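You operate a simulated robot arm through the tools that you are given. There is no shell and no other tool.

You are at the controls of a simulated robot arm. One attempt, no reset.

## Task
Try the plug gauge in the ring board's three rings and tip the tight one's tab to red.
Fine: try all three first; tight is where the gauge will not sink; leave the other tabs; gauge back in its stand.

It is judged by the outcome, as a careful person would: the job done as asked, and still so three seconds after it is handed in. It fails if anything else is knocked over, pushed out of place, dropped, spilled or broken.

## Robot
A 7-joint arm with a two-finger parallel gripper, fixed in place. Base frame: the origin is at the foot of the arm, x ahead of it, y to its left, z up. Readings come in mm, rad, newtons and seconds.
With the tool pointing down near the work surface it reaches from about 520 to 960 mm from the base axis. Its first joint turns from -2.897 to 2.897 rad. Payload 3.91 kg.
The TCP is the grasp point between the finger pads, 30 mm short of the fingertips. In the tool frame z runs along the fingers and y along their closing line. Largest opening 110 mm; finger width 20, thickness 10; the body of the gripper, 48 by 112 mm, starts 55 mm behind the TCP.
Orientation is that of the tool frame in the base frame, as a unit quaternion [w, x, y, z]. With the fingers straight down and closing along the base's y, the tool's x points along the base's -x, its y along +y and its z along -z.

## Interface
- The arm moves only by the tool apply_moves. Its argument "series" is a list of rows, each a list of 7 numbers: the shift along the tool's x, y, z in units of 30 mm (1.0 is 30 mm), then the turn, a rotation vector about the tool's x, y, z in units of 8 degrees (1.0 is 8 degrees), then the closure, from 0 (fully open) to 1 (shut). In form: [[tx, ty, tz, rx, ry, rz, gripper], ...]. A call has 1 to 20 rows; each row shifts and turns the commanded pose from where the row before left it, along the tool's axes as they then stand. A call with a number of a shift or a turn outside -1 to 1 is refused whole. Each row takes 0.2 s and may step no farther than 50 mm and 0.15 rad from the row before; otherwise, or with a gripper value out of range, the whole call is refused. Where a pose cannot be reached the arm comes as near as it can. A force on the tool above 40 N (or 10 N above the force at the start of the call, whichever is more), or a blocked arm, ends the call early, and 0.2 s more pass. The fingers move at their own pace (about 72 mm/s each) and stop on an object; they squeeze with about 25 N. The grip force told is the motor's: it shows also when the fingers shut on nothing. Time passes only in rows, and 0.2 s behind the last, so rows that do not move let the fingers close. It gives the time, the measured TCP pose, the force on the tool (base axes), the opening and the grip force at its end, in the units of the frame above (readings bear some noise), with the torque about the TCP (base axes, N m) and any sound that the robot's microphone picked up.
- Cameras (640 x 400 px; columns grow to the right, rows downward): "scene" is fixed at [407.5, 504.5, 1419.5]; the picture's right is [-0.63, -0.77, 0.00], its down [-0.65, 0.53, -0.54] and it looks along [0.42, -0.34, -0.84] (base axes); focal length 280 px, centre (320, 200). "wrist" rides on the gripper at [72, 17, -103] in the tool frame; the picture's right is [-0.23, 0.97, 0.00], its down [-0.76, -0.18, -0.62] and it looks along [-0.61, -0.14, 0.78] (tool axes); focal length 222 px, centre (320, 200). There is no depth. A picture from a camera that has moved, and an enlarged one, comes with that camera's place and axes in the base frame and with its lens. The place of the scene camera against the robot may be out by one fixed shift of up to 12 mm in any direction.
- snapshot(camera): a new picture of that camera. It takes no simulated time.
- raise_lower(by): slides the trunk up (or, below 0, down) by that many mm; the arm rides with it, the base frame stays. It gives what a move gives, with no picture.
- enlarge(camera, box): a new picture of the part [left, top, right, bottom] of that camera's present view, enlarged. It takes no simulated time.
- close_job(): hands the job in; it is judged then, once.

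Nothing tells you positions but the pictures and the camera data. Unless the task says otherwise, let go and move clear before handing in.

The tools are called after "Emit:" as name(argument=value, ...) on one line, values as JSON. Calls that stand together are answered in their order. apply_moves: Moves the arm, as the interface text tells. Its arguments: {"type":"object","properties":{"series":{"type":"array"}},"required":["series"]} The other tools are called the same way: raise_lower (by) slides the trunk up or down; snapshot (camera) takes a picture; enlarge (camera, box) takes an enlarged picture of a part of a camera's view; close_job () hands the job in.

At the start:

```text
t: 0.0
tool_pos: [603.1, 282.8, 1085.9]
tcp_rot: [0.0, 0.0, 1.0, 0.0]
contact_force: [0.6, -0.6, -0.4]
ft_torque: [0.03, 0.02, 0.02]
grip_width: 109.7
grasp_force: 0.1
trunk travel left (down, up): [-625.0, 57.0]
```

scene: 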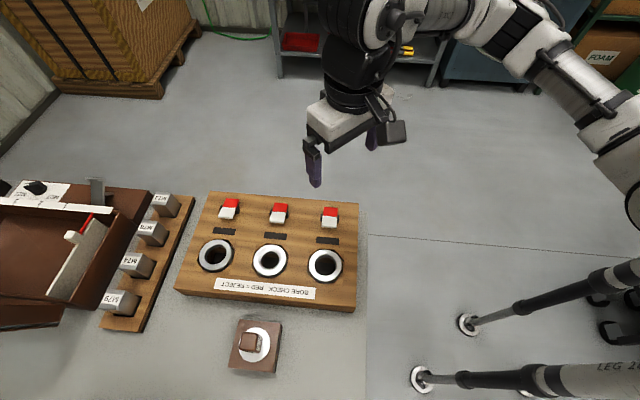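
wrist: 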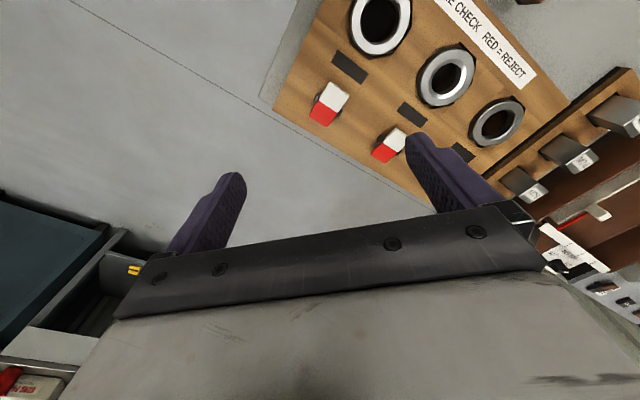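

I see a ring board with three rings, each with a red/white tab behind it, and a gauge with a square-looking handle standing in a stand in front of the board. I'll look closer before moving anything.

Emit:
enlarge(camera="scene", box=[170, 180, 370, 305])

Emit:
enlarge(camera="scene", box=[200, 300, 320, 375])

Emit:
enlarge(camera="wrist", box=[260, 0, 640, 237])

```text
3.20 times, centred on (270, 242) of scene
camera zoom: at [407.5, 504.5, 1419.5], right [-0.63, -0.77, 0.0], down [-0.65, 0.53, -0.54], along [0.42, -0.34, -0.84], focal length 894 px, centre (480, 64)
```

zoom: 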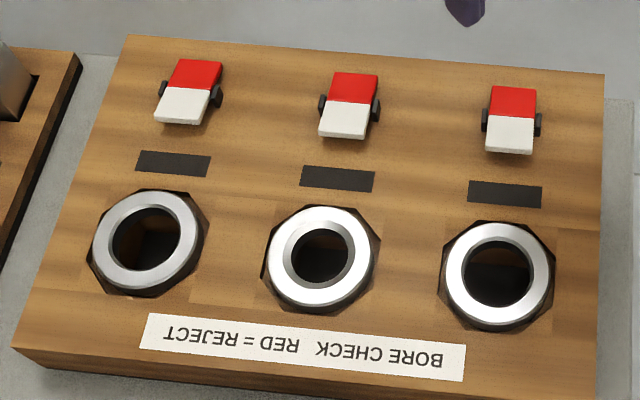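

```text
5.33 times, centred on (260, 338) of scene
camera zoom: at [407.5, 504.5, 1419.5], right [-0.63, -0.77, 0.0], down [-0.65, 0.53, -0.54], along [0.42, -0.34, -0.84], focal length 1491 px, centre (640, -533)
```

zoom: 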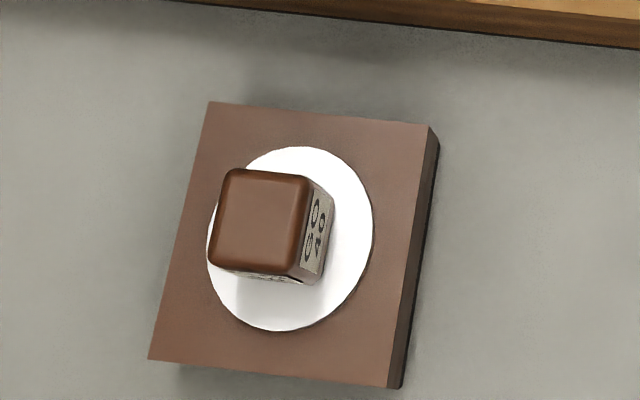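

```text
1.68 times, centred on (450, 118) of wrist
camera zoom: at [530.8, 300.4, 1189.9], right [0.23, 0.97, 0.0], down [0.76, -0.18, 0.62], along [0.61, -0.14, -0.78], focal length 374 px, centre (101, 337)
```

zoom: 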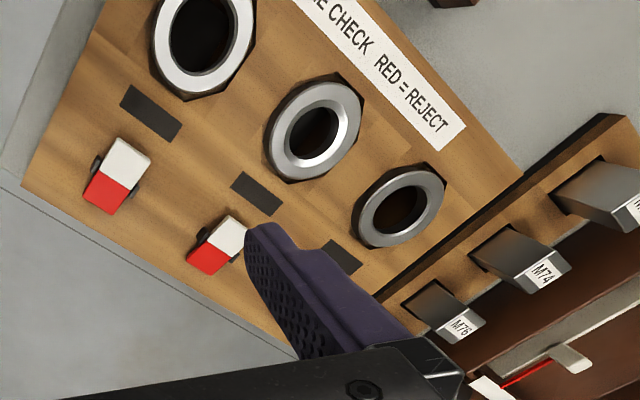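

The board and stand appear turned about 45° in the base frame, with the board top near z≈855 and the gauge near (515, 555). I'll turn the tool by 45° and move to where the wrist camera can view the gauge closely.

Emit:
apply_moves(series=[[0, 0, 0, 0, 0, -1, 0], [0, 0, 0, 0, 0, -1, 0], [0, 0, 0, 0, 0, -1, 0], [0, 0, 0, 0, 0, -1, 0], [0, 0, 0, 0, 0, -1, 0], [0, 0, 0, 0, 0, -0.625, 0]])

```text
t: 1.4
tool_pos: [604.4, 282.1, 1085.3]
tcp_rot: [-0.001, -0.383, 0.924, 0.001]
contact_force: [0.1, 0.3, -0.9]
ft_torque: [0.0, -0.01, -0.04]
grip_width: 110.0
grasp_force: 0.0
trunk travel left (down, up): [-625.0, 57.0]
```

The tool is turned cleanly. I'll move sideways to the viewing pose for the gauge.

Emit:
apply_moves(series=[[-0.064, 0.936, 0.217, 0, 0, 0, 0], [-0.064, 0.936, 0.217, 0, 0, 0, 0], [-0.064, 0.936, 0.217, 0, 0, 0, 0], [-0.064, 0.936, 0.217, 0, 0, 0, 0], [-0.064, 0.936, 0.217, 0, 0, 0, 0], [-0.064, 0.936, 0.217, 0, 0, 0, 0], [-0.064, 0.936, 0.217, 0, 0, 0, 0], [-0.064, 0.936, 0.217, 0, 0, 0, 0], [-0.064, 0.936, 0.217, 0, 0, 0, 0], [-0.064, 0.936, 0.217, 0, 0, 0, 0]])

Emit:
snapshot(camera="wrist")

Emit:
snapshot(camera="scene")

```text
t: 3.6
tool_pos: [418.3, 494.6, 1020.2]
tcp_rot: [0.0, -0.383, 0.924, 0.0]
contact_force: [-0.1, 0.4, 0.4]
ft_torque: [0.0, 0.04, 0.01]
grip_width: 110.1
grasp_force: 0.2
trunk travel left (down, up): [-625.0, 57.0]
```

```text
taken
camera wrist: at [354.6, 456.6, 1123.7], right [-0.53, 0.85, 0.0], down [0.66, 0.41, 0.62], along [0.53, 0.33, -0.78], focal length 222 px, centre (320, 200)
```

wrist: 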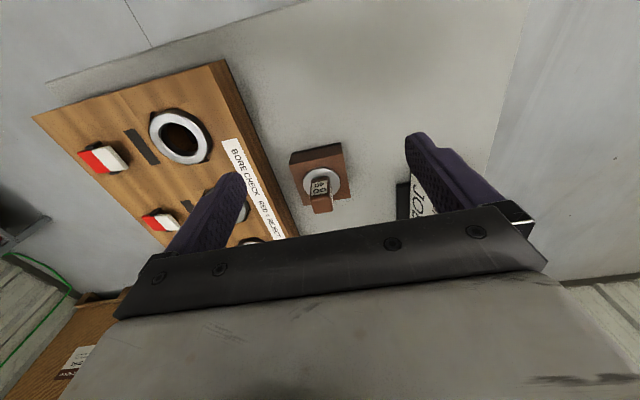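

```text
taken
```

scene: 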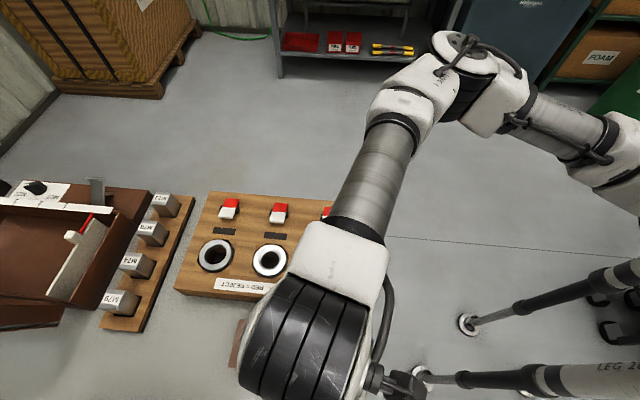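

The gauge is at the centre of the wrist view, and there's another item labelled "JO…" near the right finger. I'll enlarge both.

Emit:
enlarge(camera="wrist", box=[270, 130, 370, 230])

Emit:
enlarge(camera="wrist", box=[30, 50, 310, 250])

Emit:
enlarge(camera="scene", box=[0, 170, 200, 340])

```text
4.00 times, centred on (320, 180) of wrist
camera zoom: at [354.6, 456.6, 1123.7], right [-0.53, 0.85, 0.0], down [0.66, 0.41, 0.62], along [0.53, 0.33, -0.78], focal length 888 px, centre (320, 280)
```

zoom: 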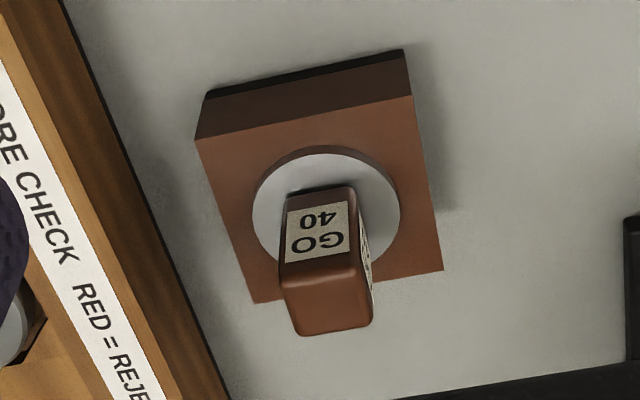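

```text
2.00 times, centred on (170, 150) of wrist
camera zoom: at [354.6, 456.6, 1123.7], right [-0.53, 0.85, 0.0], down [0.66, 0.41, 0.62], along [0.53, 0.33, -0.78], focal length 444 px, centre (620, 300)
```

zoom: 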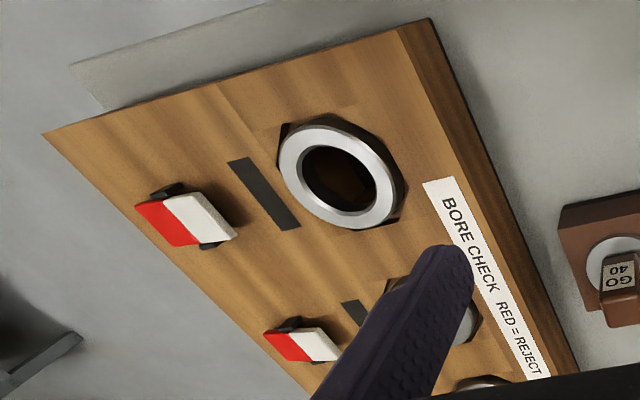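

```text
2.35 times, centred on (100, 255) of scene
camera zoom: at [407.5, 504.5, 1419.5], right [-0.63, -0.77, 0.0], down [-0.65, 0.53, -0.54], along [0.42, -0.34, -0.84], focal length 658 px, centre (838, 71)
```

zoom: 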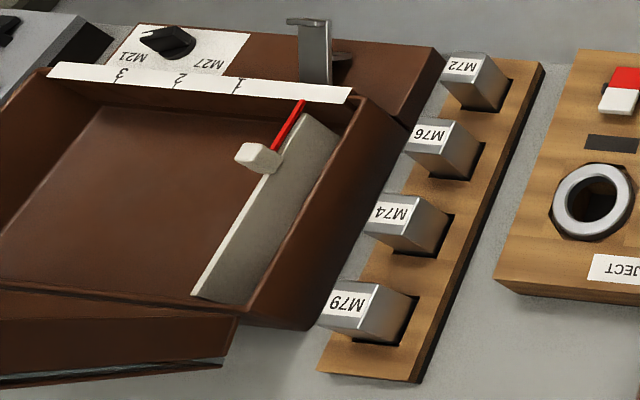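

The handle is marked "GO 40", with a round collar under it resting on the stand. I'll move right above it for a second wrist view so I can triangulate.

Emit:
apply_moves(series=[[-0.816, -0.162, 0.4, 0, 0, 0, 0], [-0.816, -0.162, 0.4, 0, 0, 0, 0], [-0.816, -0.162, 0.4, 0, 0, 0, 0], [-0.816, -0.162, 0.4, 0, 0, 0, 0], [-0.816, -0.162, 0.4, 0, 0, 0, 0], [0, 0, 0, 0, 0, 0, 0]])

Emit:
snapshot(camera="wrist")

Emit:
enlarge(camera="wrist", box=[240, 60, 400, 200])

```text
t: 5.0
tool_pos: [523.5, 565.8, 961.7]
tcp_rot: [0.0, -0.383, 0.924, 0.0]
contact_force: [0.6, 0.4, 0.5]
ft_torque: [-0.01, 0.01, 0.0]
grip_width: 110.2
grasp_force: 0.0
trunk travel left (down, up): [-625.0, 57.0]
```

```text
taken
camera wrist: at [460.2, 527.8, 1065.6], right [-0.53, 0.85, 0.0], down [0.66, 0.41, 0.62], along [0.53, 0.33, -0.78], focal length 222 px, centre (320, 200)
```

wrist: 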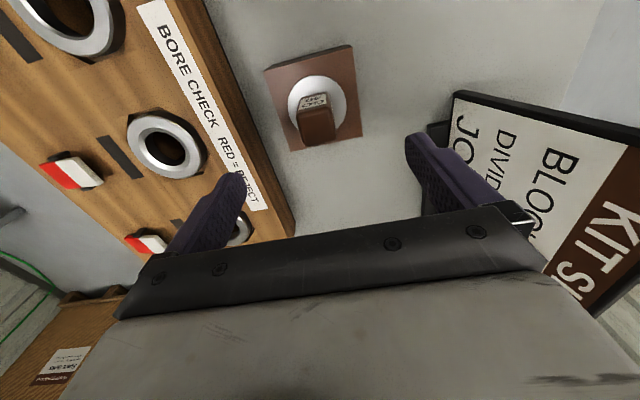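

```text
2.86 times, centred on (320, 130) of wrist
camera zoom: at [460.2, 527.8, 1065.6], right [-0.53, 0.85, 0.0], down [0.66, 0.41, 0.62], along [0.53, 0.33, -0.78], focal length 635 px, centre (320, 400)
```

zoom: 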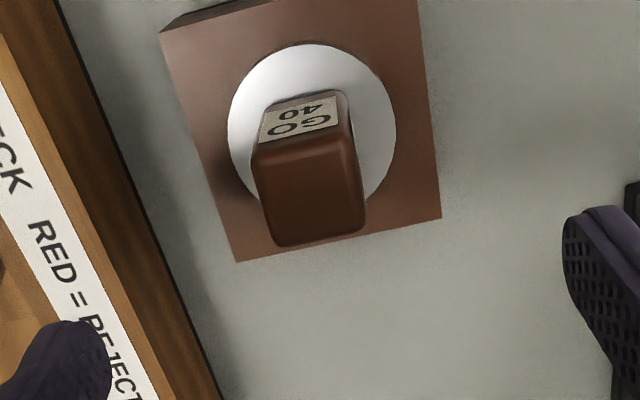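

I now have the gauge: handle top about (518, 560, 890), roughly 29 mm square, with the collar near z≈830 on a 40 mm stand. Before grasping I'll look at the three rings from the wrist to find their centres.

Emit:
apply_moves(series=[[0.856, -0.842, -0.19, 0, 0, 0, 0], [0.856, -0.842, -0.19, 0, 0, 0, 0], [0.856, -0.842, -0.19, 0, 0, 0, 0], [0.856, -0.842, -0.19, 0, 0, 0, 0], [0.856, -0.842, -0.19, 0, 0, 0, 0], [0, 0, 0, 0, 0, 0, 0]])

Emit:
snapshot(camera="wrist")

Emit:
enlarge(camera="wrist", box=[220, 60, 420, 220])

```text
t: 6.4
tool_pos: [518.4, 385.6, 989.8]
tcp_rot: [0.0, -0.383, 0.924, 0.0]
contact_force: [0.4, 0.0, 0.4]
ft_torque: [0.04, -0.01, 0.01]
grip_width: 110.0
grasp_force: 0.1
trunk travel left (down, up): [-625.0, 57.0]
```

```text
taken
camera wrist: at [456.8, 347.0, 1093.5], right [-0.53, 0.85, 0.0], down [0.66, 0.41, 0.62], along [0.53, 0.33, -0.78], focal length 222 px, centre (320, 200)
```

wrist: 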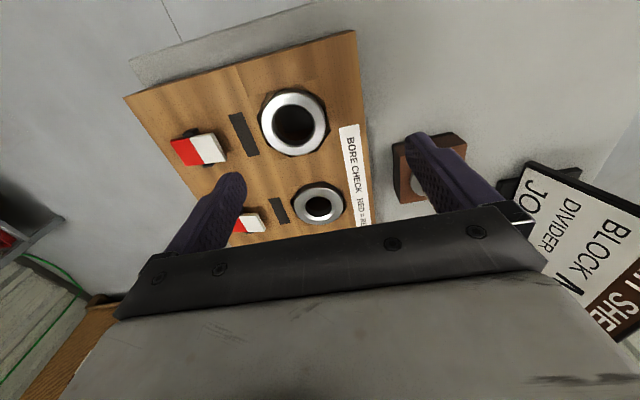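

```text
2.50 times, centred on (320, 140) of wrist
camera zoom: at [456.8, 347.0, 1093.5], right [-0.53, 0.85, 0.0], down [0.66, 0.41, 0.62], along [0.53, 0.33, -0.78], focal length 555 px, centre (320, 350)
```

zoom: 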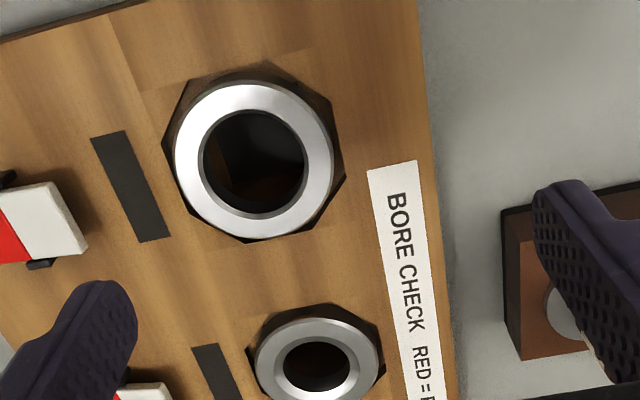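

The nearest ring is at about (544, 367, 858), and the middle ring shows partly. I'll slide along the row to view the middle and far rings.

Emit:
apply_moves(series=[[-0.98, 0, 0, 0, 0, 0, 0], [-0.98, 0, 0, 0, 0, 0, 0], [-0.98, 0, 0, 0, 0, 0, 0], [-0.98, 0, 0, 0, 0, 0, 0], [0, 0, 0, 0, 0, 0, 0]])

Emit:
snapshot(camera="wrist")

Emit:
enlarge(camera="wrist", box=[220, 60, 420, 220])

```text
t: 7.6
tool_pos: [602.0, 469.3, 988.7]
tcp_rot: [0.0, -0.383, 0.924, 0.0]
contact_force: [0.5, 0.3, -0.6]
ft_torque: [0.02, 0.02, 0.02]
grip_width: 109.9
grasp_force: 0.0
trunk travel left (down, up): [-625.0, 57.0]
```

```text
taken
camera wrist: at [539.5, 430.8, 1093.2], right [-0.53, 0.85, 0.0], down [0.66, 0.41, 0.62], along [0.53, 0.33, -0.78], focal length 222 px, centre (320, 200)
```

wrist: 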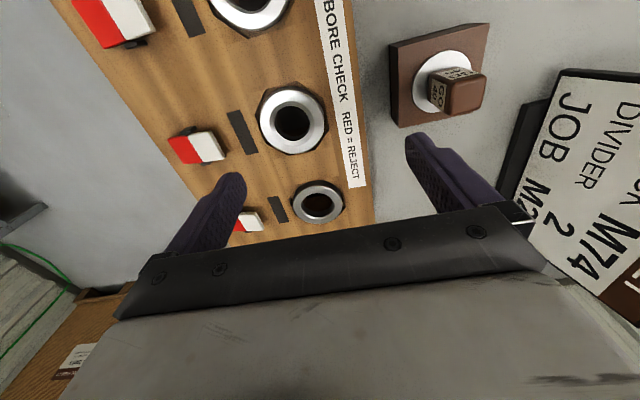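

```text
2.50 times, centred on (320, 140) of wrist
camera zoom: at [539.5, 430.8, 1093.2], right [-0.53, 0.85, 0.0], down [0.66, 0.41, 0.62], along [0.53, 0.33, -0.78], focal length 555 px, centre (320, 350)
```

zoom: 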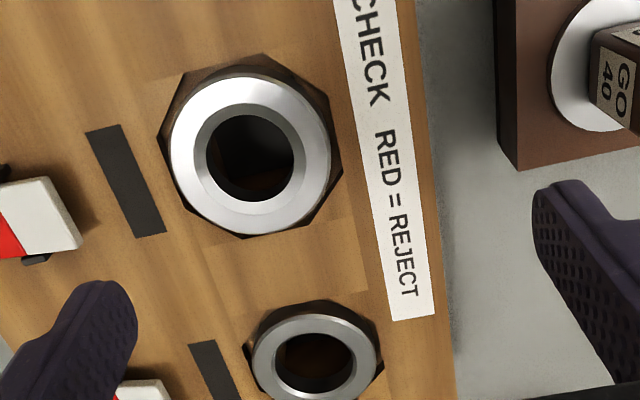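

The rings are spaced evenly, about 116 mm apart, at roughly (545, 366), (628, 448) and (710, 530), all with tops near z≈857. I'll go back above the gauge for a close alignment look.

Emit:
apply_moves(series=[[-0.03, 0.839, 0, 0, 0, 0, 0], [-0.03, 0.839, 0, 0, 0, 0, 0], [-0.03, 0.839, 0.3, 0, 0, 0, 0], [-0.03, 0.839, 0.4, 0, 0, 0, 0], [-0.03, 0.839, 0.443, 0, 0, 0, 0], [0, 0, 0, 0, 0, 0, 0]])

Emit:
snapshot(camera="wrist")

Emit:
enlarge(camera="wrist", box=[240, 60, 400, 180])

```text
t: 9.0
tool_pos: [516.7, 559.6, 956.4]
tcp_rot: [-0.001, -0.383, 0.924, 0.0]
contact_force: [0.0, 0.0, 0.0]
ft_torque: [-0.02, 0.0, 0.02]
grip_width: 110.3
grasp_force: 0.0
trunk travel left (down, up): [-625.0, 57.0]
```

```text
taken
camera wrist: at [454.0, 521.7, 1059.5], right [-0.53, 0.85, 0.0], down [0.66, 0.41, 0.62], along [0.53, 0.33, -0.78], focal length 222 px, centre (320, 200)
```

wrist: 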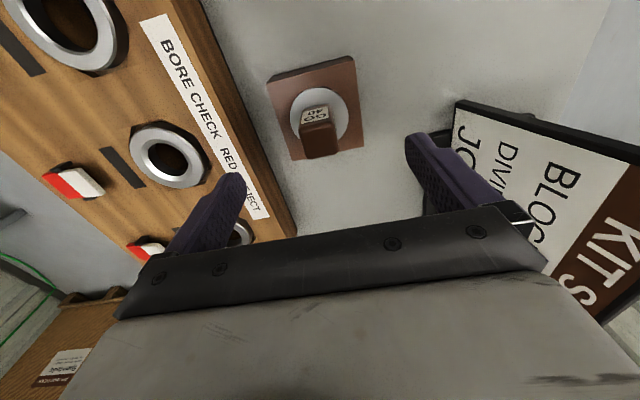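

```text
3.33 times, centred on (320, 120) of wrist
camera zoom: at [454.0, 521.7, 1059.5], right [-0.53, 0.85, 0.0], down [0.66, 0.41, 0.62], along [0.53, 0.33, -0.78], focal length 740 px, centre (320, 467)
```

zoom: 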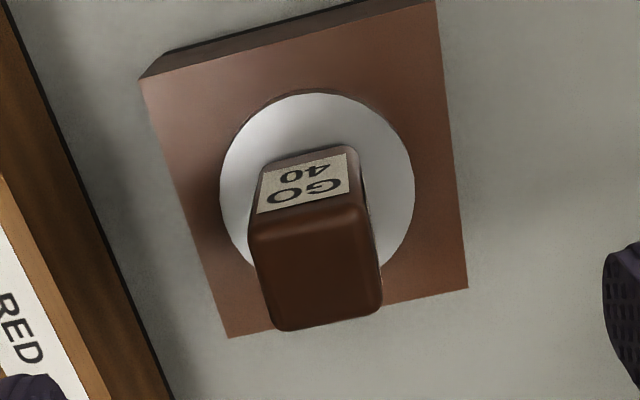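

The tool axis lines up with the handle to within about 1 mm, with the handle top near z≈893 and the collar near 832. I'll lower so the TCP is at z≈872, with the fingertips 10 mm above the collar, and check before closing.

Emit:
apply_moves(series=[[0, 0, 0.8, 0, 0, 0, 0], [0, 0, 0.8, 0, 0, 0, 0], [0, 0, 0.7, 0, 0, 0, 0], [0, 0, 0.467, 0, 0, 0, 0], [0, 0, 0, 0, 0, 0, 0]])

Emit:
snapshot(camera="wrist")

Emit:
enlarge(camera="wrist", box=[200, 40, 440, 220])

```text
t: 10.2
tool_pos: [518.4, 561.7, 871.9]
tcp_rot: [0.001, -0.382, 0.924, -0.001]
contact_force: [-0.2, -0.5, 0.7]
ft_torque: [0.04, 0.03, -0.02]
grip_width: 110.1
grasp_force: 0.1
trunk travel left (down, up): [-625.0, 57.0]
```

```text
taken
camera wrist: at [454.3, 523.3, 976.7], right [-0.53, 0.85, 0.0], down [0.66, 0.41, 0.62], along [0.53, 0.33, -0.78], focal length 222 px, centre (320, 200)
```

wrist: 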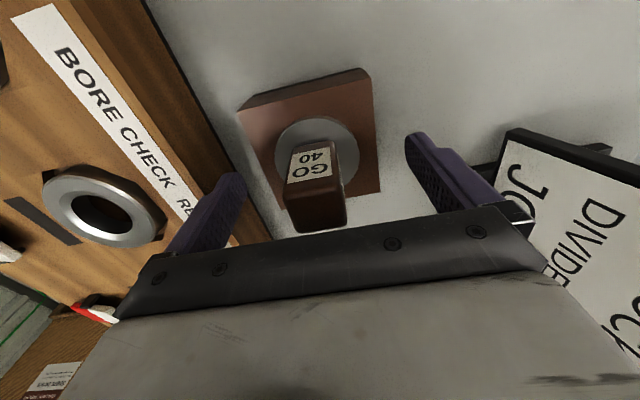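

```text
2.22 times, centred on (320, 130) of wrist
camera zoom: at [454.3, 523.3, 976.7], right [-0.53, 0.85, 0.0], down [0.66, 0.41, 0.62], along [0.53, 0.33, -0.78], focal length 494 px, centre (320, 356)
```

zoom: 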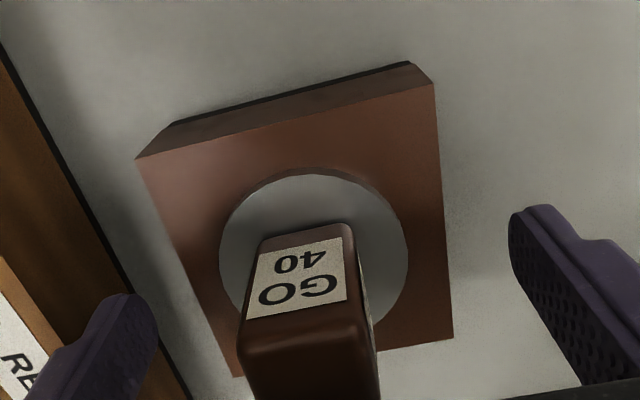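

The handle sits centred between the open fingers, and the tips are above the collar. I'll close on it and hold.

Emit:
apply_moves(series=[[0, -0.025, 0, 0, 0, 0, 0], [0, 0, 0, 0, 0, 0, 0.5], [0, 0, 0, 0, 0, 0, 0.7], [0, 0, 0, 0, 0, 0, 1], [0, 0, 0, 0, 0, 0, 1], [0, 0, 0, 0, 0, 0, 1], [0, 0, 0, 0, 0, 0, 1]])

Emit:
snapshot(camera="wrist")

```text
t: 11.8
tool_pos: [518.7, 561.2, 873.7]
tcp_rot: [0.0, -0.382, 0.924, 0.0]
contact_force: [0.9, -0.3, 0.4]
ft_torque: [-0.1, -0.06, -0.04]
grip_width: 55.0
grasp_force: 24.8
trunk travel left (down, up): [-625.0, 57.0]
```

```text
taken
camera wrist: at [454.7, 522.3, 977.2], right [-0.53, 0.85, 0.0], down [0.66, 0.41, 0.62], along [0.53, 0.33, -0.78], focal length 222 px, centre (320, 200)
```

wrist: 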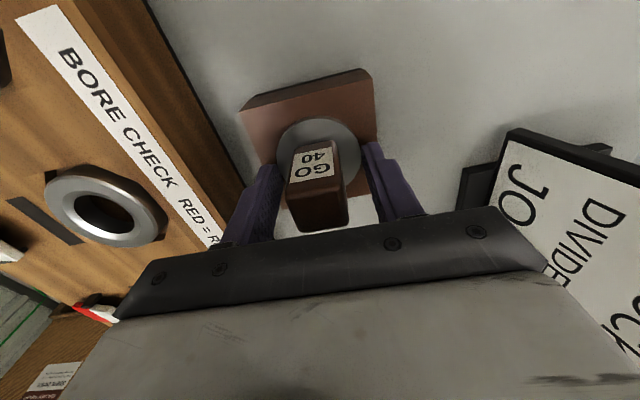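

The fingers report stopping at 55 mm with motor force, wider than the handle. I'll look closely at what they are touching.

Emit:
enlarge(camera="wrist", box=[220, 90, 420, 240])

Emit:
enlarge(camera="scene", box=[200, 260, 340, 380])

```text
2.67 times, centred on (320, 165) of wrist
camera zoom: at [454.7, 522.3, 977.2], right [-0.53, 0.85, 0.0], down [0.66, 0.41, 0.62], along [0.53, 0.33, -0.78], focal length 592 px, centre (320, 293)
```

zoom: 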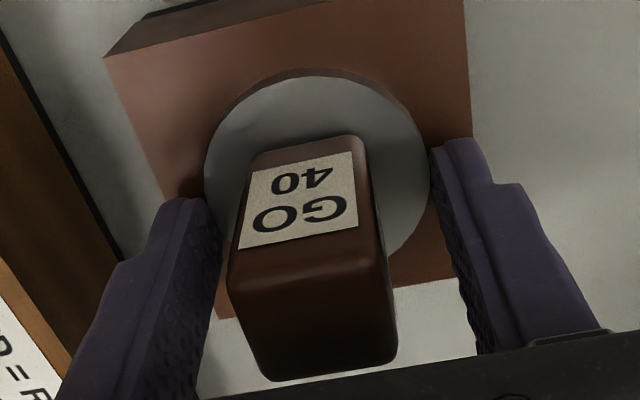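

```text
3.33 times, centred on (270, 320) of scene
camera zoom: at [407.5, 504.5, 1419.5], right [-0.63, -0.77, 0.0], down [-0.65, 0.53, -0.54], along [0.42, -0.34, -0.84], focal length 932 px, centre (487, -200)
```

zoom: 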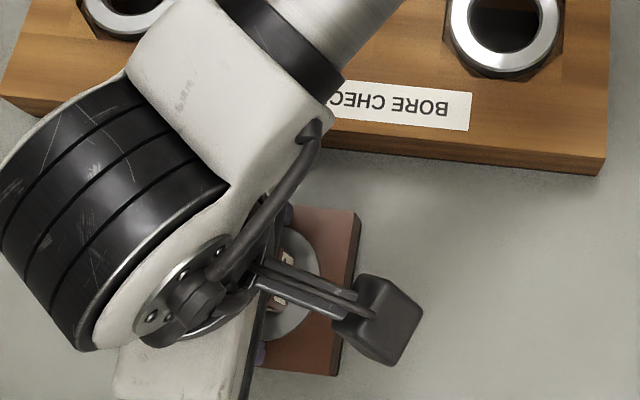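

The fingertips look level with the collar's edge, so they may be catching it instead of the handle. I'll hold the close command one moment more to see whether the width changes.

Emit:
apply_moves(series=[[0, 0, 0, 0, 0, 0, 1], [0, 0, 0, 0, 0, 0, 1]])

```text
t: 12.4
tool_pos: [517.6, 559.9, 873.4]
tcp_rot: [0.0, -0.383, 0.924, 0.001]
contact_force: [0.3, -0.6, -0.3]
ft_torque: [-0.03, -0.05, 0.01]
grip_width: 55.5
grasp_force: 24.9
trunk travel left (down, up): [-625.0, 57.0]
```

The fingers hold at 55 mm, so they are on the collar, which must stand higher than I reckoned. I'll open, rise 13 mm, and close again on the handle itself.

Emit:
apply_moves(series=[[0, 0, 0, 0, 0, 0, 0.3], [0, 0, 0, 0, 0, 0, 0.3], [0, 0, -0.433, 0, 0, 0, 0.3], [0, 0, 0, 0, 0, 0, 0.3], [0, 0, 0, 0, 0, 0, 0.6], [0, 0, 0, 0, 0, 0, 1], [0, 0, 0, 0, 0, 0, 1], [0, 0, 0, 0, 0, 0, 1]])

Emit:
enlarge(camera="wrist", box=[220, 90, 420, 240])

```text
t: 14.2
tool_pos: [519.1, 561.4, 884.9]
tcp_rot: [0.0, -0.382, 0.924, 0.0]
contact_force: [0.6, -0.3, 0.5]
ft_torque: [-0.08, 0.07, 0.02]
grip_width: 27.8
grasp_force: 24.8
trunk travel left (down, up): [-625.0, 57.0]
```

```text
2.67 times, centred on (320, 165) of wrist
camera zoom: at [454.8, 522.8, 989.4], right [-0.53, 0.85, 0.0], down [0.66, 0.41, 0.62], along [0.53, 0.33, -0.78], focal length 592 px, centre (320, 293)
```

zoom: 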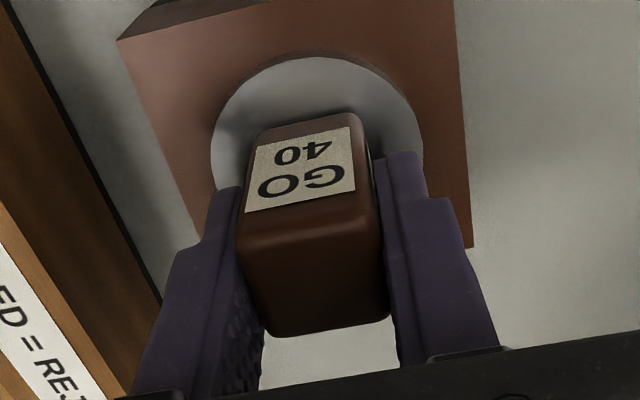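

The grip is now on the handle at 27.8 mm. I'll lift straight up and check that the gauge comes out of the stand freely.

Emit:
apply_moves(series=[[0, 0, -0.3, 0, 0, 0, 1], [0, 0, -0.5, 0, 0, 0, 1], [0, 0, -0.8, 0, 0, 0, 1], [0, 0, -0.8, 0, 0, 0, 1], [0, 0, -0.8, 0, 0, 0, 1], [0, 0, 0, 0, 0, 0, 1]])

Emit:
snapshot(camera="wrist")

Emit:
snapshot(camera="scene")

```text
t: 15.6
tool_pos: [517.6, 558.7, 978.9]
tcp_rot: [-0.001, -0.382, 0.924, -0.001]
contact_force: [-0.5, 0.1, -3.1]
ft_torque: [0.01, 0.04, -0.02]
grip_width: 28.0
grasp_force: 24.4
trunk travel left (down, up): [-625.0, 57.0]
```

```text
taken
camera wrist: at [453.0, 521.1, 1083.1], right [-0.53, 0.85, 0.0], down [0.66, 0.41, 0.62], along [0.53, 0.33, -0.78], focal length 222 px, centre (320, 200)
```

wrist: 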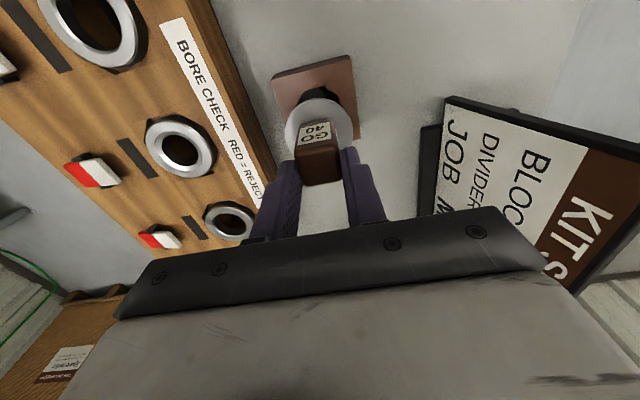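

```text
taken
```

scene: 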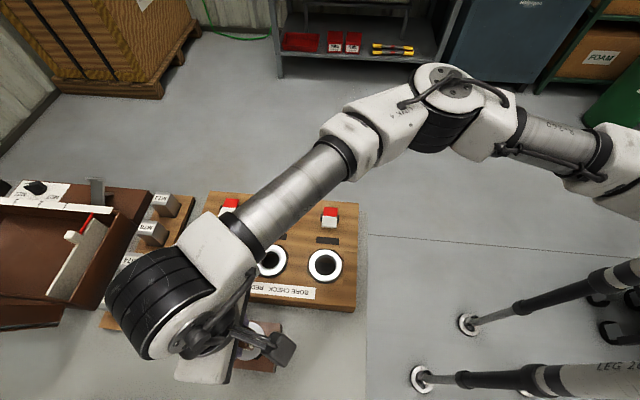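

Emit:
enlarge(camera="wrist", box=[250, 40, 400, 190])

Emit:
enlarge(camera="scene", box=[160, 290, 320, 390])

```text
2.67 times, centred on (325, 115) of wrist
camera zoom: at [453.0, 521.1, 1083.1], right [-0.53, 0.85, 0.0], down [0.66, 0.41, 0.62], along [0.53, 0.33, -0.78], focal length 592 px, centre (307, 427)
```

zoom: 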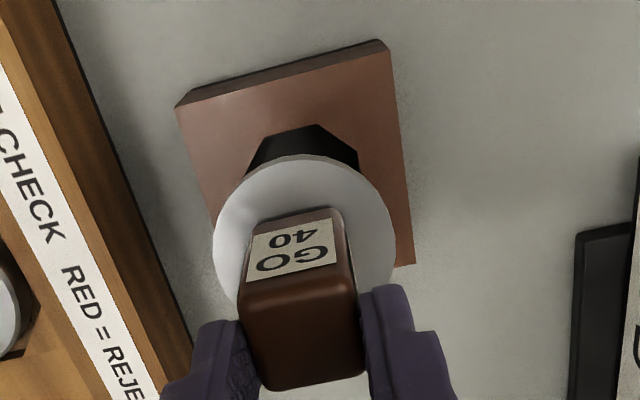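

```text
4.00 times, centred on (240, 340) of scene
camera zoom: at [407.5, 504.5, 1419.5], right [-0.63, -0.77, 0.0], down [-0.65, 0.53, -0.54], along [0.42, -0.34, -0.84], focal length 1118 px, centre (640, -360)
```

zoom: 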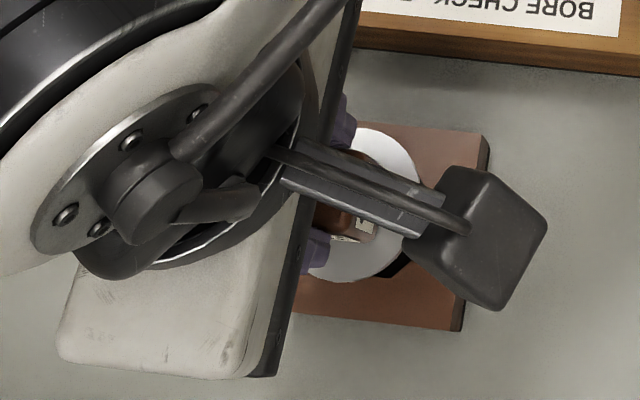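

The gauge came out cleanly: the collar moves with the handle, and the stand has an open octagonal hole. I'll carry it over the nearest ring, staying high.

Emit:
apply_moves(series=[[0.3, -0.4, -0.15, 0, 0, 0, 1], [0.657, -0.864, -0.15, 0, 0, 0, 1], [0.657, -0.864, 0, 0, 0, 0, 1], [0.657, -0.864, 0, 0, 0, 0, 1], [0.657, -0.864, 0, 0, 0, 0, 1], [0.657, -0.864, 0, 0, 0, 0, 1], [0.355, -0.463, 0, 0, 0, 0, 1], [0, 0, 0, 0, 0, 0, 1]])

Emit:
snapshot(camera="wrist")

Emit:
enlarge(camera="wrist", box=[230, 50, 410, 200])

Emit:
snapshot(camera="scene")

```text
t: 17.4
tool_pos: [544.4, 366.0, 990.7]
tcp_rot: [-0.001, -0.383, 0.924, -0.001]
contact_force: [-0.5, 0.5, -4.5]
ft_torque: [-0.02, -0.01, -0.02]
grip_width: 27.9
grasp_force: 24.8
trunk travel left (down, up): [-625.0, 57.0]
```

```text
taken
camera wrist: at [481.7, 326.5, 1095.1], right [-0.53, 0.85, 0.0], down [0.66, 0.41, 0.62], along [0.53, 0.33, -0.78], focal length 222 px, centre (320, 200)
```

wrist: 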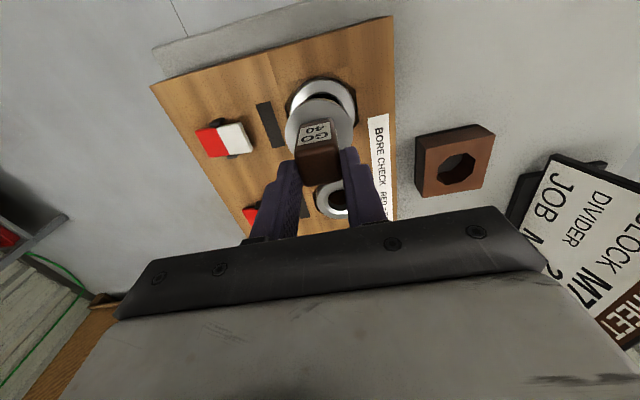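

```text
2.67 times, centred on (320, 125) of wrist
camera zoom: at [481.7, 326.5, 1095.1], right [-0.53, 0.85, 0.0], down [0.66, 0.41, 0.62], along [0.53, 0.33, -0.78], focal length 592 px, centre (320, 400)
```

zoom: 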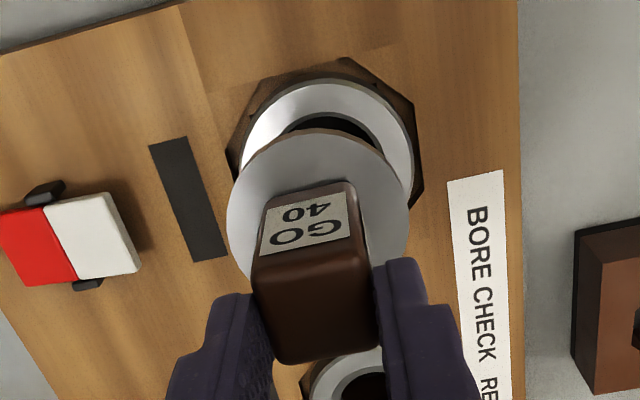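

```text
taken
```

scene: 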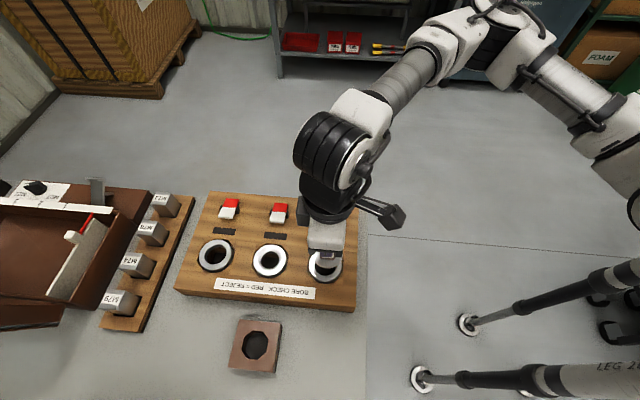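

The gauge hangs above the nearest ring but looks slightly off-centre. I'll enlarge more to measure the ring outline against the collar.

Emit:
enlarge(camera="wrist", box=[275, 65, 365, 135])

Emit:
enlarge(camera="scene", box=[280, 200, 370, 300])

```text
5.71 times, centred on (320, 100) of wrist
camera zoom: at [481.7, 326.5, 1095.1], right [-0.53, 0.85, 0.0], down [0.66, 0.41, 0.62], along [0.53, 0.33, -0.78], focal length 1269 px, centre (320, 771)
```

zoom: 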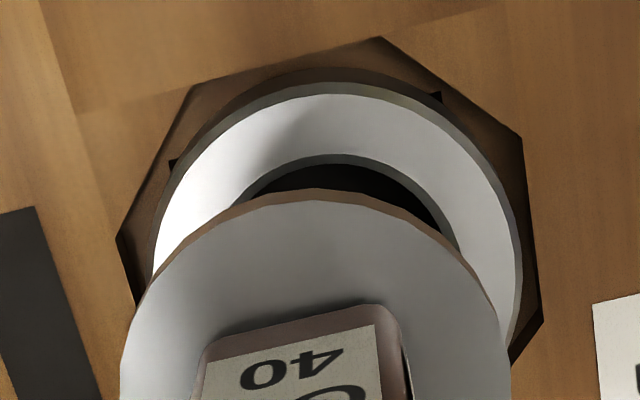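

```text
4.00 times, centred on (325, 250) of scene
camera zoom: at [407.5, 504.5, 1419.5], right [-0.63, -0.77, 0.0], down [-0.65, 0.53, -0.54], along [0.42, -0.34, -0.84], focal length 1118 px, centre (300, 0)
```

zoom: 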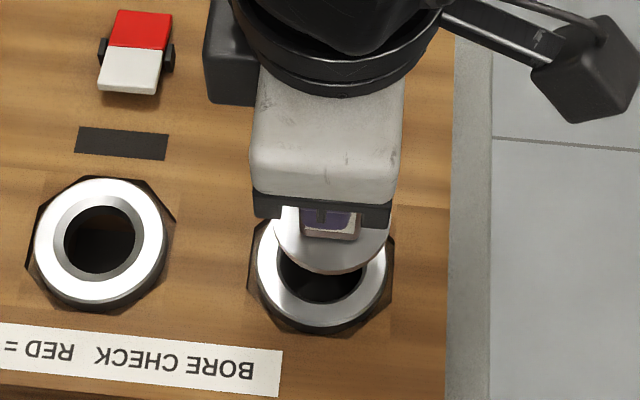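

Comparing pictures, the handle has slid about 32 mm down in the grip during the lift, so only the last 5 mm or so of the fingertips hold it. I won't push it against a ring like this. I'll carry it back over the stand by the reverse path, set it down and regrip.

Emit:
apply_moves(series=[[-0.2, 0.263, 0, 0, 0, 0, 1], [-0.4, 0.526, 0, 0, 0, 0, 1], [-0.5, 0.658, 0, 0, 0, 0, 1], [-0.5, 0.658, 0, 0, 0, 0, 1], [-0.5, 0.658, 0, 0, 0, 0, 1], [-0.5, 0.658, 0, 0, 0, 0, 1], [-0.5, 0.658, 0, 0, 0, 0, 1], [-0.4, 0.526, 0, 0, 0, 0, 1], [-0.3, 0.395, 0, 0, 0, 0, 1], [-0.14, 0.183, 0, 0, 0, 0, 1], [0, 0, 0, 0, 0, 0, 1]])

Emit:
enlarge(camera="wrist", box=[250, 40, 400, 190])

```text
t: 19.8
tool_pos: [517.7, 560.0, 990.6]
tcp_rot: [0.001, -0.383, 0.924, 0.0]
contact_force: [0.6, 0.0, -3.7]
ft_torque: [0.02, 0.03, 0.02]
grip_width: 28.2
grasp_force: 25.2
trunk travel left (down, up): [-625.0, 57.0]
```

```text
2.67 times, centred on (325, 115) of wrist
camera zoom: at [455.1, 521.4, 1094.1], right [-0.53, 0.85, 0.0], down [0.66, 0.41, 0.62], along [0.53, 0.33, -0.78], focal length 592 px, centre (307, 427)
```

zoom: 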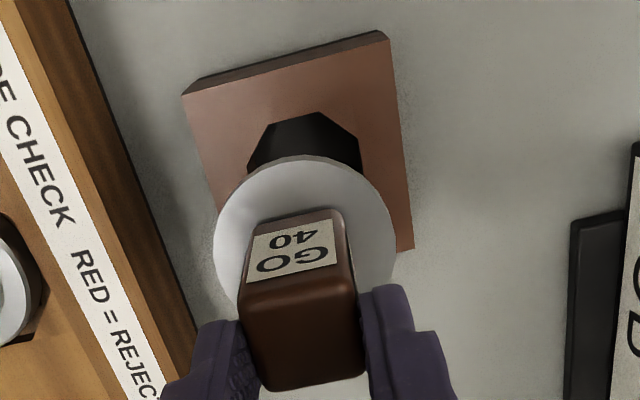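

The grip has held steady and the collar is over the octagonal hole. I'll lower gently toward seating.

Emit:
apply_moves(series=[[0, 0, 0.3, 0, 0, 0, 1], [0, 0, 0.4, 0, 0, 0, 1], [0, 0, 0.4, 0, 0, 0, 1], [0, 0, 0.4, 0, 0, 0, 1], [0, 0, 0.4, 0, 0, 0, 1], [0, 0, 0.2, 0, 0, 0, 1]])

Emit:
enlarge(camera="wrist", box=[250, 40, 400, 190])

```text
t: 21.2
tool_pos: [516.3, 559.4, 927.7]
tcp_rot: [0.0, -0.383, 0.924, 0.0]
contact_force: [0.4, -0.1, -4.2]
ft_torque: [-0.03, -0.02, 0.0]
grip_width: 27.6
grasp_force: 25.1
trunk travel left (down, up): [-625.0, 57.0]
```

```text
2.67 times, centred on (325, 115) of wrist
camera zoom: at [453.3, 521.0, 1031.3], right [-0.53, 0.85, 0.0], down [0.66, 0.41, 0.62], along [0.53, 0.33, -0.78], focal length 592 px, centre (307, 427)
```

zoom: 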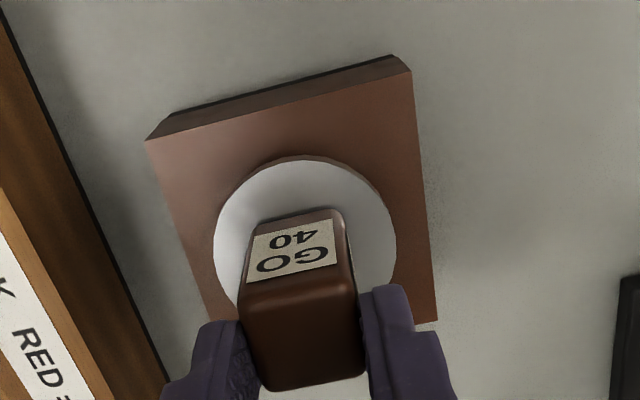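

It's nearly seated with no contact yet. I'll continue in small steps.

Emit:
apply_moves(series=[[0, 0, 0.1, 0, 0, 0, 1], [0, 0, 0.1, 0, 0, 0, 1], [0, 0, 0, 0, 0, 0, 1]])

Emit:
enlarge(camera="wrist", box=[250, 40, 400, 190])

```text
t: 22.0
tool_pos: [518.9, 561.2, 921.1]
tcp_rot: [0.0, -0.383, 0.924, 0.0]
contact_force: [0.3, -0.2, -3.3]
ft_torque: [0.03, 0.0, -0.02]
grip_width: 27.7
grasp_force: 25.0
trunk travel left (down, up): [-625.0, 57.0]
```

```text
2.67 times, centred on (325, 115) of wrist
camera zoom: at [455.1, 522.4, 1024.6], right [-0.53, 0.85, 0.0], down [0.66, 0.41, 0.62], along [0.53, 0.33, -0.78], focal length 592 px, centre (307, 427)
```

zoom: 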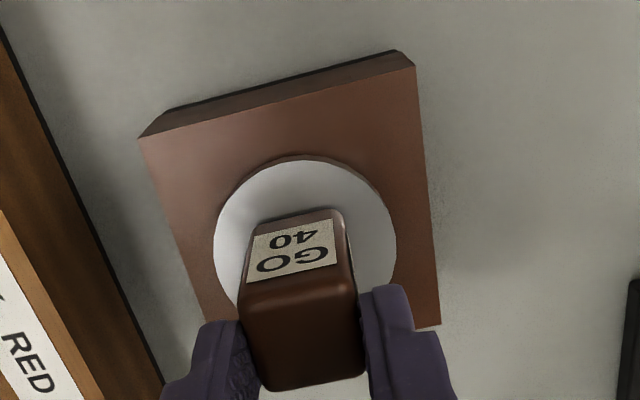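

Emit:
apply_moves(series=[[0, 0, 0.07, 0, 0, 0, 1], [0, 0, 0, 0, 0, 0, 1]])

```text
t: 22.6
tool_pos: [517.6, 560.4, 920.0]
tcp_rot: [0.0, -0.382, 0.924, 0.0]
contact_force: [-0.3, 0.8, -4.2]
ft_torque: [0.03, 0.0, -0.01]
grip_width: 27.9
grasp_force: 25.0
trunk travel left (down, up): [-625.0, 57.0]
```

Still hanging free at z≈919. I'll continue in 2 mm steps until the force shows seating.

Emit:
apply_moves(series=[[0, 0, 0.07, 0, 0, 0, 1], [0, 0, 0, 0, 0, 0, 1]])

Emit:
apply_moves(series=[[0, 0, 0.07, 0, 0, 0, 1], [0, 0, 0, 0, 0, 0, 1]])

```text
t: 23.2
tool_pos: [517.1, 561.0, 916.5]
tcp_rot: [-0.001, -0.383, 0.924, 0.0]
contact_force: [0.0, 0.7, -1.3]
ft_torque: [-0.01, 0.08, -0.01]
grip_width: 27.6
grasp_force: 24.6
trunk travel left (down, up): [-625.0, 57.0]
```

```text
t: 23.8
tool_pos: [517.4, 559.9, 917.2]
tcp_rot: [0.001, -0.383, 0.924, 0.002]
contact_force: [0.5, 2.2, 12.3]
ft_torque: [-0.19, 0.2, -0.06]
grip_width: 27.5
grasp_force: 24.5
trunk travel left (down, up): [-625.0, 57.0]
```

Contact: the gauge is seated. I'll ease the pressure off, open, go down to the proper handle height and close again.

Emit:
apply_moves(series=[[0, 0, -0.05, 0, 0, 0, 1], [0, 0, 0, 0, 0, 0, 0.6], [0, 0, 0, 0, 0, 0, 0.4], [0, 0, 0, 0, 0, 0, 0.4], [0, 0, 0.4, 0, 0, 0, 0.4], [0, 0, 0.4, 0, 0, 0, 0.4], [0, 0, 0.263, 0, 0, 0, 0.4], [0, 0, 0, 0, 0, 0, 0.4]])

Emit:
enlarge(camera="wrist", box=[220, 90, 420, 240])

```text
t: 25.6
tool_pos: [519.0, 559.7, 885.5]
tcp_rot: [0.0, -0.383, 0.924, 0.0]
contact_force: [-0.4, -0.7, -0.2]
ft_torque: [0.03, 0.0, 0.0]
grip_width: 66.0
grasp_force: 0.0
trunk travel left (down, up): [-625.0, 57.0]
```

```text
2.67 times, centred on (320, 165) of wrist
camera zoom: at [456.1, 521.3, 988.5], right [-0.53, 0.85, 0.0], down [0.66, 0.41, 0.62], along [0.53, 0.33, -0.78], focal length 592 px, centre (320, 293)
```

zoom: 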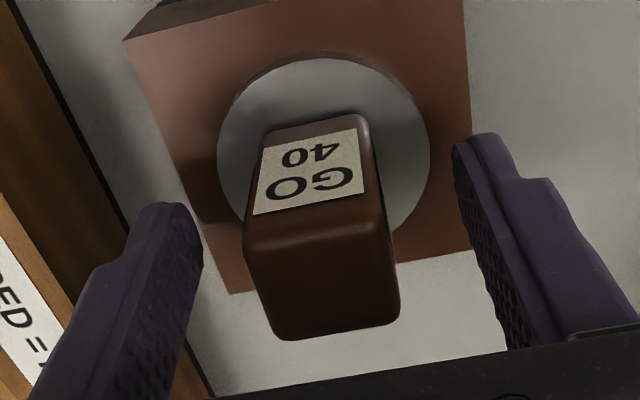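

The gauge is seated upright between the open fingers. I'll close, then lift by only a few millimetres to watch the force.

Emit:
apply_moves(series=[[0, 0, 0, 0, 0, 0, 0.6], [0, 0, 0, 0, 0, 0, 1], [0, 0, 0, 0, 0, 0, 1], [0, 0, 0, 0, 0, 0, 1], [0, 0, 0, 0, 0, 0, 1]])

Emit:
apply_moves(series=[[0, 0, -0.1, 0, 0, 0, 1], [0, 0, -0.1, 0, 0, 0, 1], [0, 0, 0, 0, 0, 0, 1]])

Emit:
enlarge(camera="wrist", box=[220, 90, 420, 240])

```text
t: 26.8
tool_pos: [519.3, 559.5, 884.2]
tcp_rot: [0.0, -0.384, 0.923, 0.0]
contact_force: [-0.3, 1.0, -0.2]
ft_torque: [0.04, -0.05, 0.06]
grip_width: 27.8
grasp_force: 24.9
trunk travel left (down, up): [-625.0, 57.0]
```

```text
t: 27.6
tool_pos: [517.6, 560.1, 890.8]
tcp_rot: [0.0, -0.383, 0.924, 0.0]
contact_force: [1.6, -0.8, -3.6]
ft_torque: [0.01, 0.01, -0.01]
grip_width: 28.1
grasp_force: 25.4
trunk travel left (down, up): [-625.0, 57.0]
```

```text
2.67 times, centred on (320, 165) of wrist
camera zoom: at [455.0, 521.2, 994.4], right [-0.53, 0.85, 0.0], down [0.66, 0.41, 0.62], along [0.53, 0.33, -0.78], focal length 592 px, centre (320, 293)
```

zoom: 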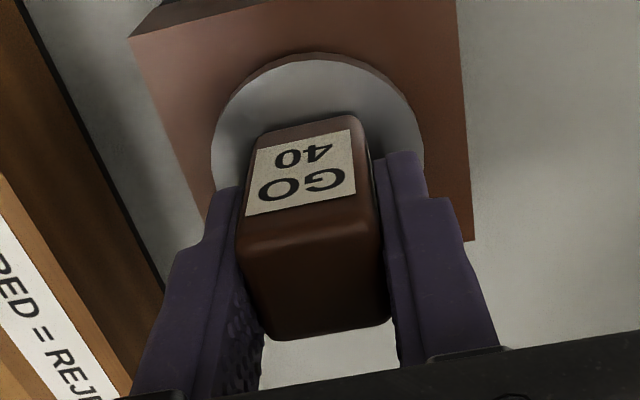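

The gauge is rising with the grip this time, showing only its weight of about 3.6 N. I'll keep lifting gently.

Emit:
apply_moves(series=[[0, 0, -0.15, 0, 0, 0, 1], [0, 0, -0.15, 0, 0, 0, 1], [0, 0, -0.15, 0, 0, 0, 1], [0, 0, 0, 0, 0, 0, 1]])

Emit:
enlarge(camera="wrist", box=[220, 90, 420, 240])

```text
t: 28.6
tool_pos: [517.9, 560.0, 905.4]
tcp_rot: [0.0, -0.382, 0.924, 0.001]
contact_force: [1.1, -0.1, -4.2]
ft_torque: [0.03, -0.01, -0.01]
grip_width: 27.9
grasp_force: 25.1
trunk travel left (down, up): [-625.0, 57.0]
```

```text
2.67 times, centred on (320, 165) of wrist
camera zoom: at [454.8, 520.3, 1008.6], right [-0.53, 0.85, 0.0], down [0.66, 0.41, 0.62], along [0.53, 0.33, -0.78], focal length 592 px, centre (320, 293)
```

zoom: 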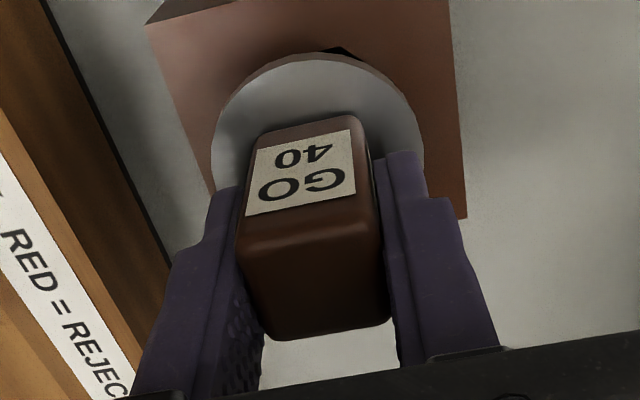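

No slip so far. I'll continue at the same gentle pace.

Emit:
apply_moves(series=[[0, 0, -0.15, 0, 0, 0, 1], [0, 0, -0.15, 0, 0, 0, 1], [0, 0, -0.15, 0, 0, 0, 1], [0, 0, -0.15, 0, 0, 0, 1], [0, 0, -0.15, 0, 0, 0, 1], [0, 0, -0.15, 0, 0, 0, 1], [0, 0, 0, 0, 0, 0, 1]])

Emit:
enlarge(camera="wrist", box=[220, 90, 420, 240])

```text
t: 30.2
tool_pos: [517.4, 559.1, 930.9]
tcp_rot: [0.001, -0.382, 0.924, 0.001]
contact_force: [0.2, 0.1, -2.9]
ft_torque: [0.0, -0.04, 0.04]
grip_width: 27.8
grasp_force: 24.9
trunk travel left (down, up): [-625.0, 57.0]
```

```text
2.67 times, centred on (320, 165) of wrist
camera zoom: at [455.5, 521.2, 1035.4], right [-0.53, 0.85, 0.0], down [0.66, 0.41, 0.62], along [0.53, 0.33, -0.78], focal length 592 px, centre (320, 293)
```

zoom: 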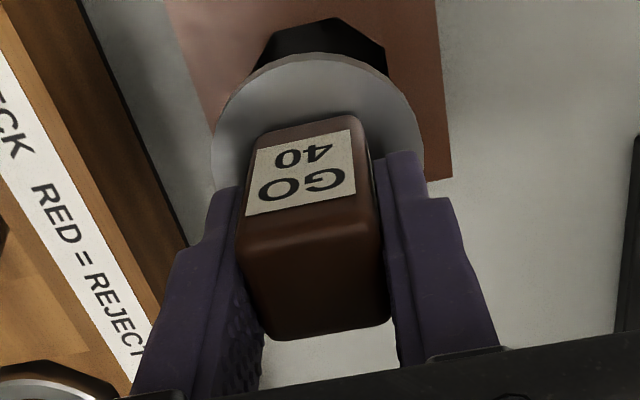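

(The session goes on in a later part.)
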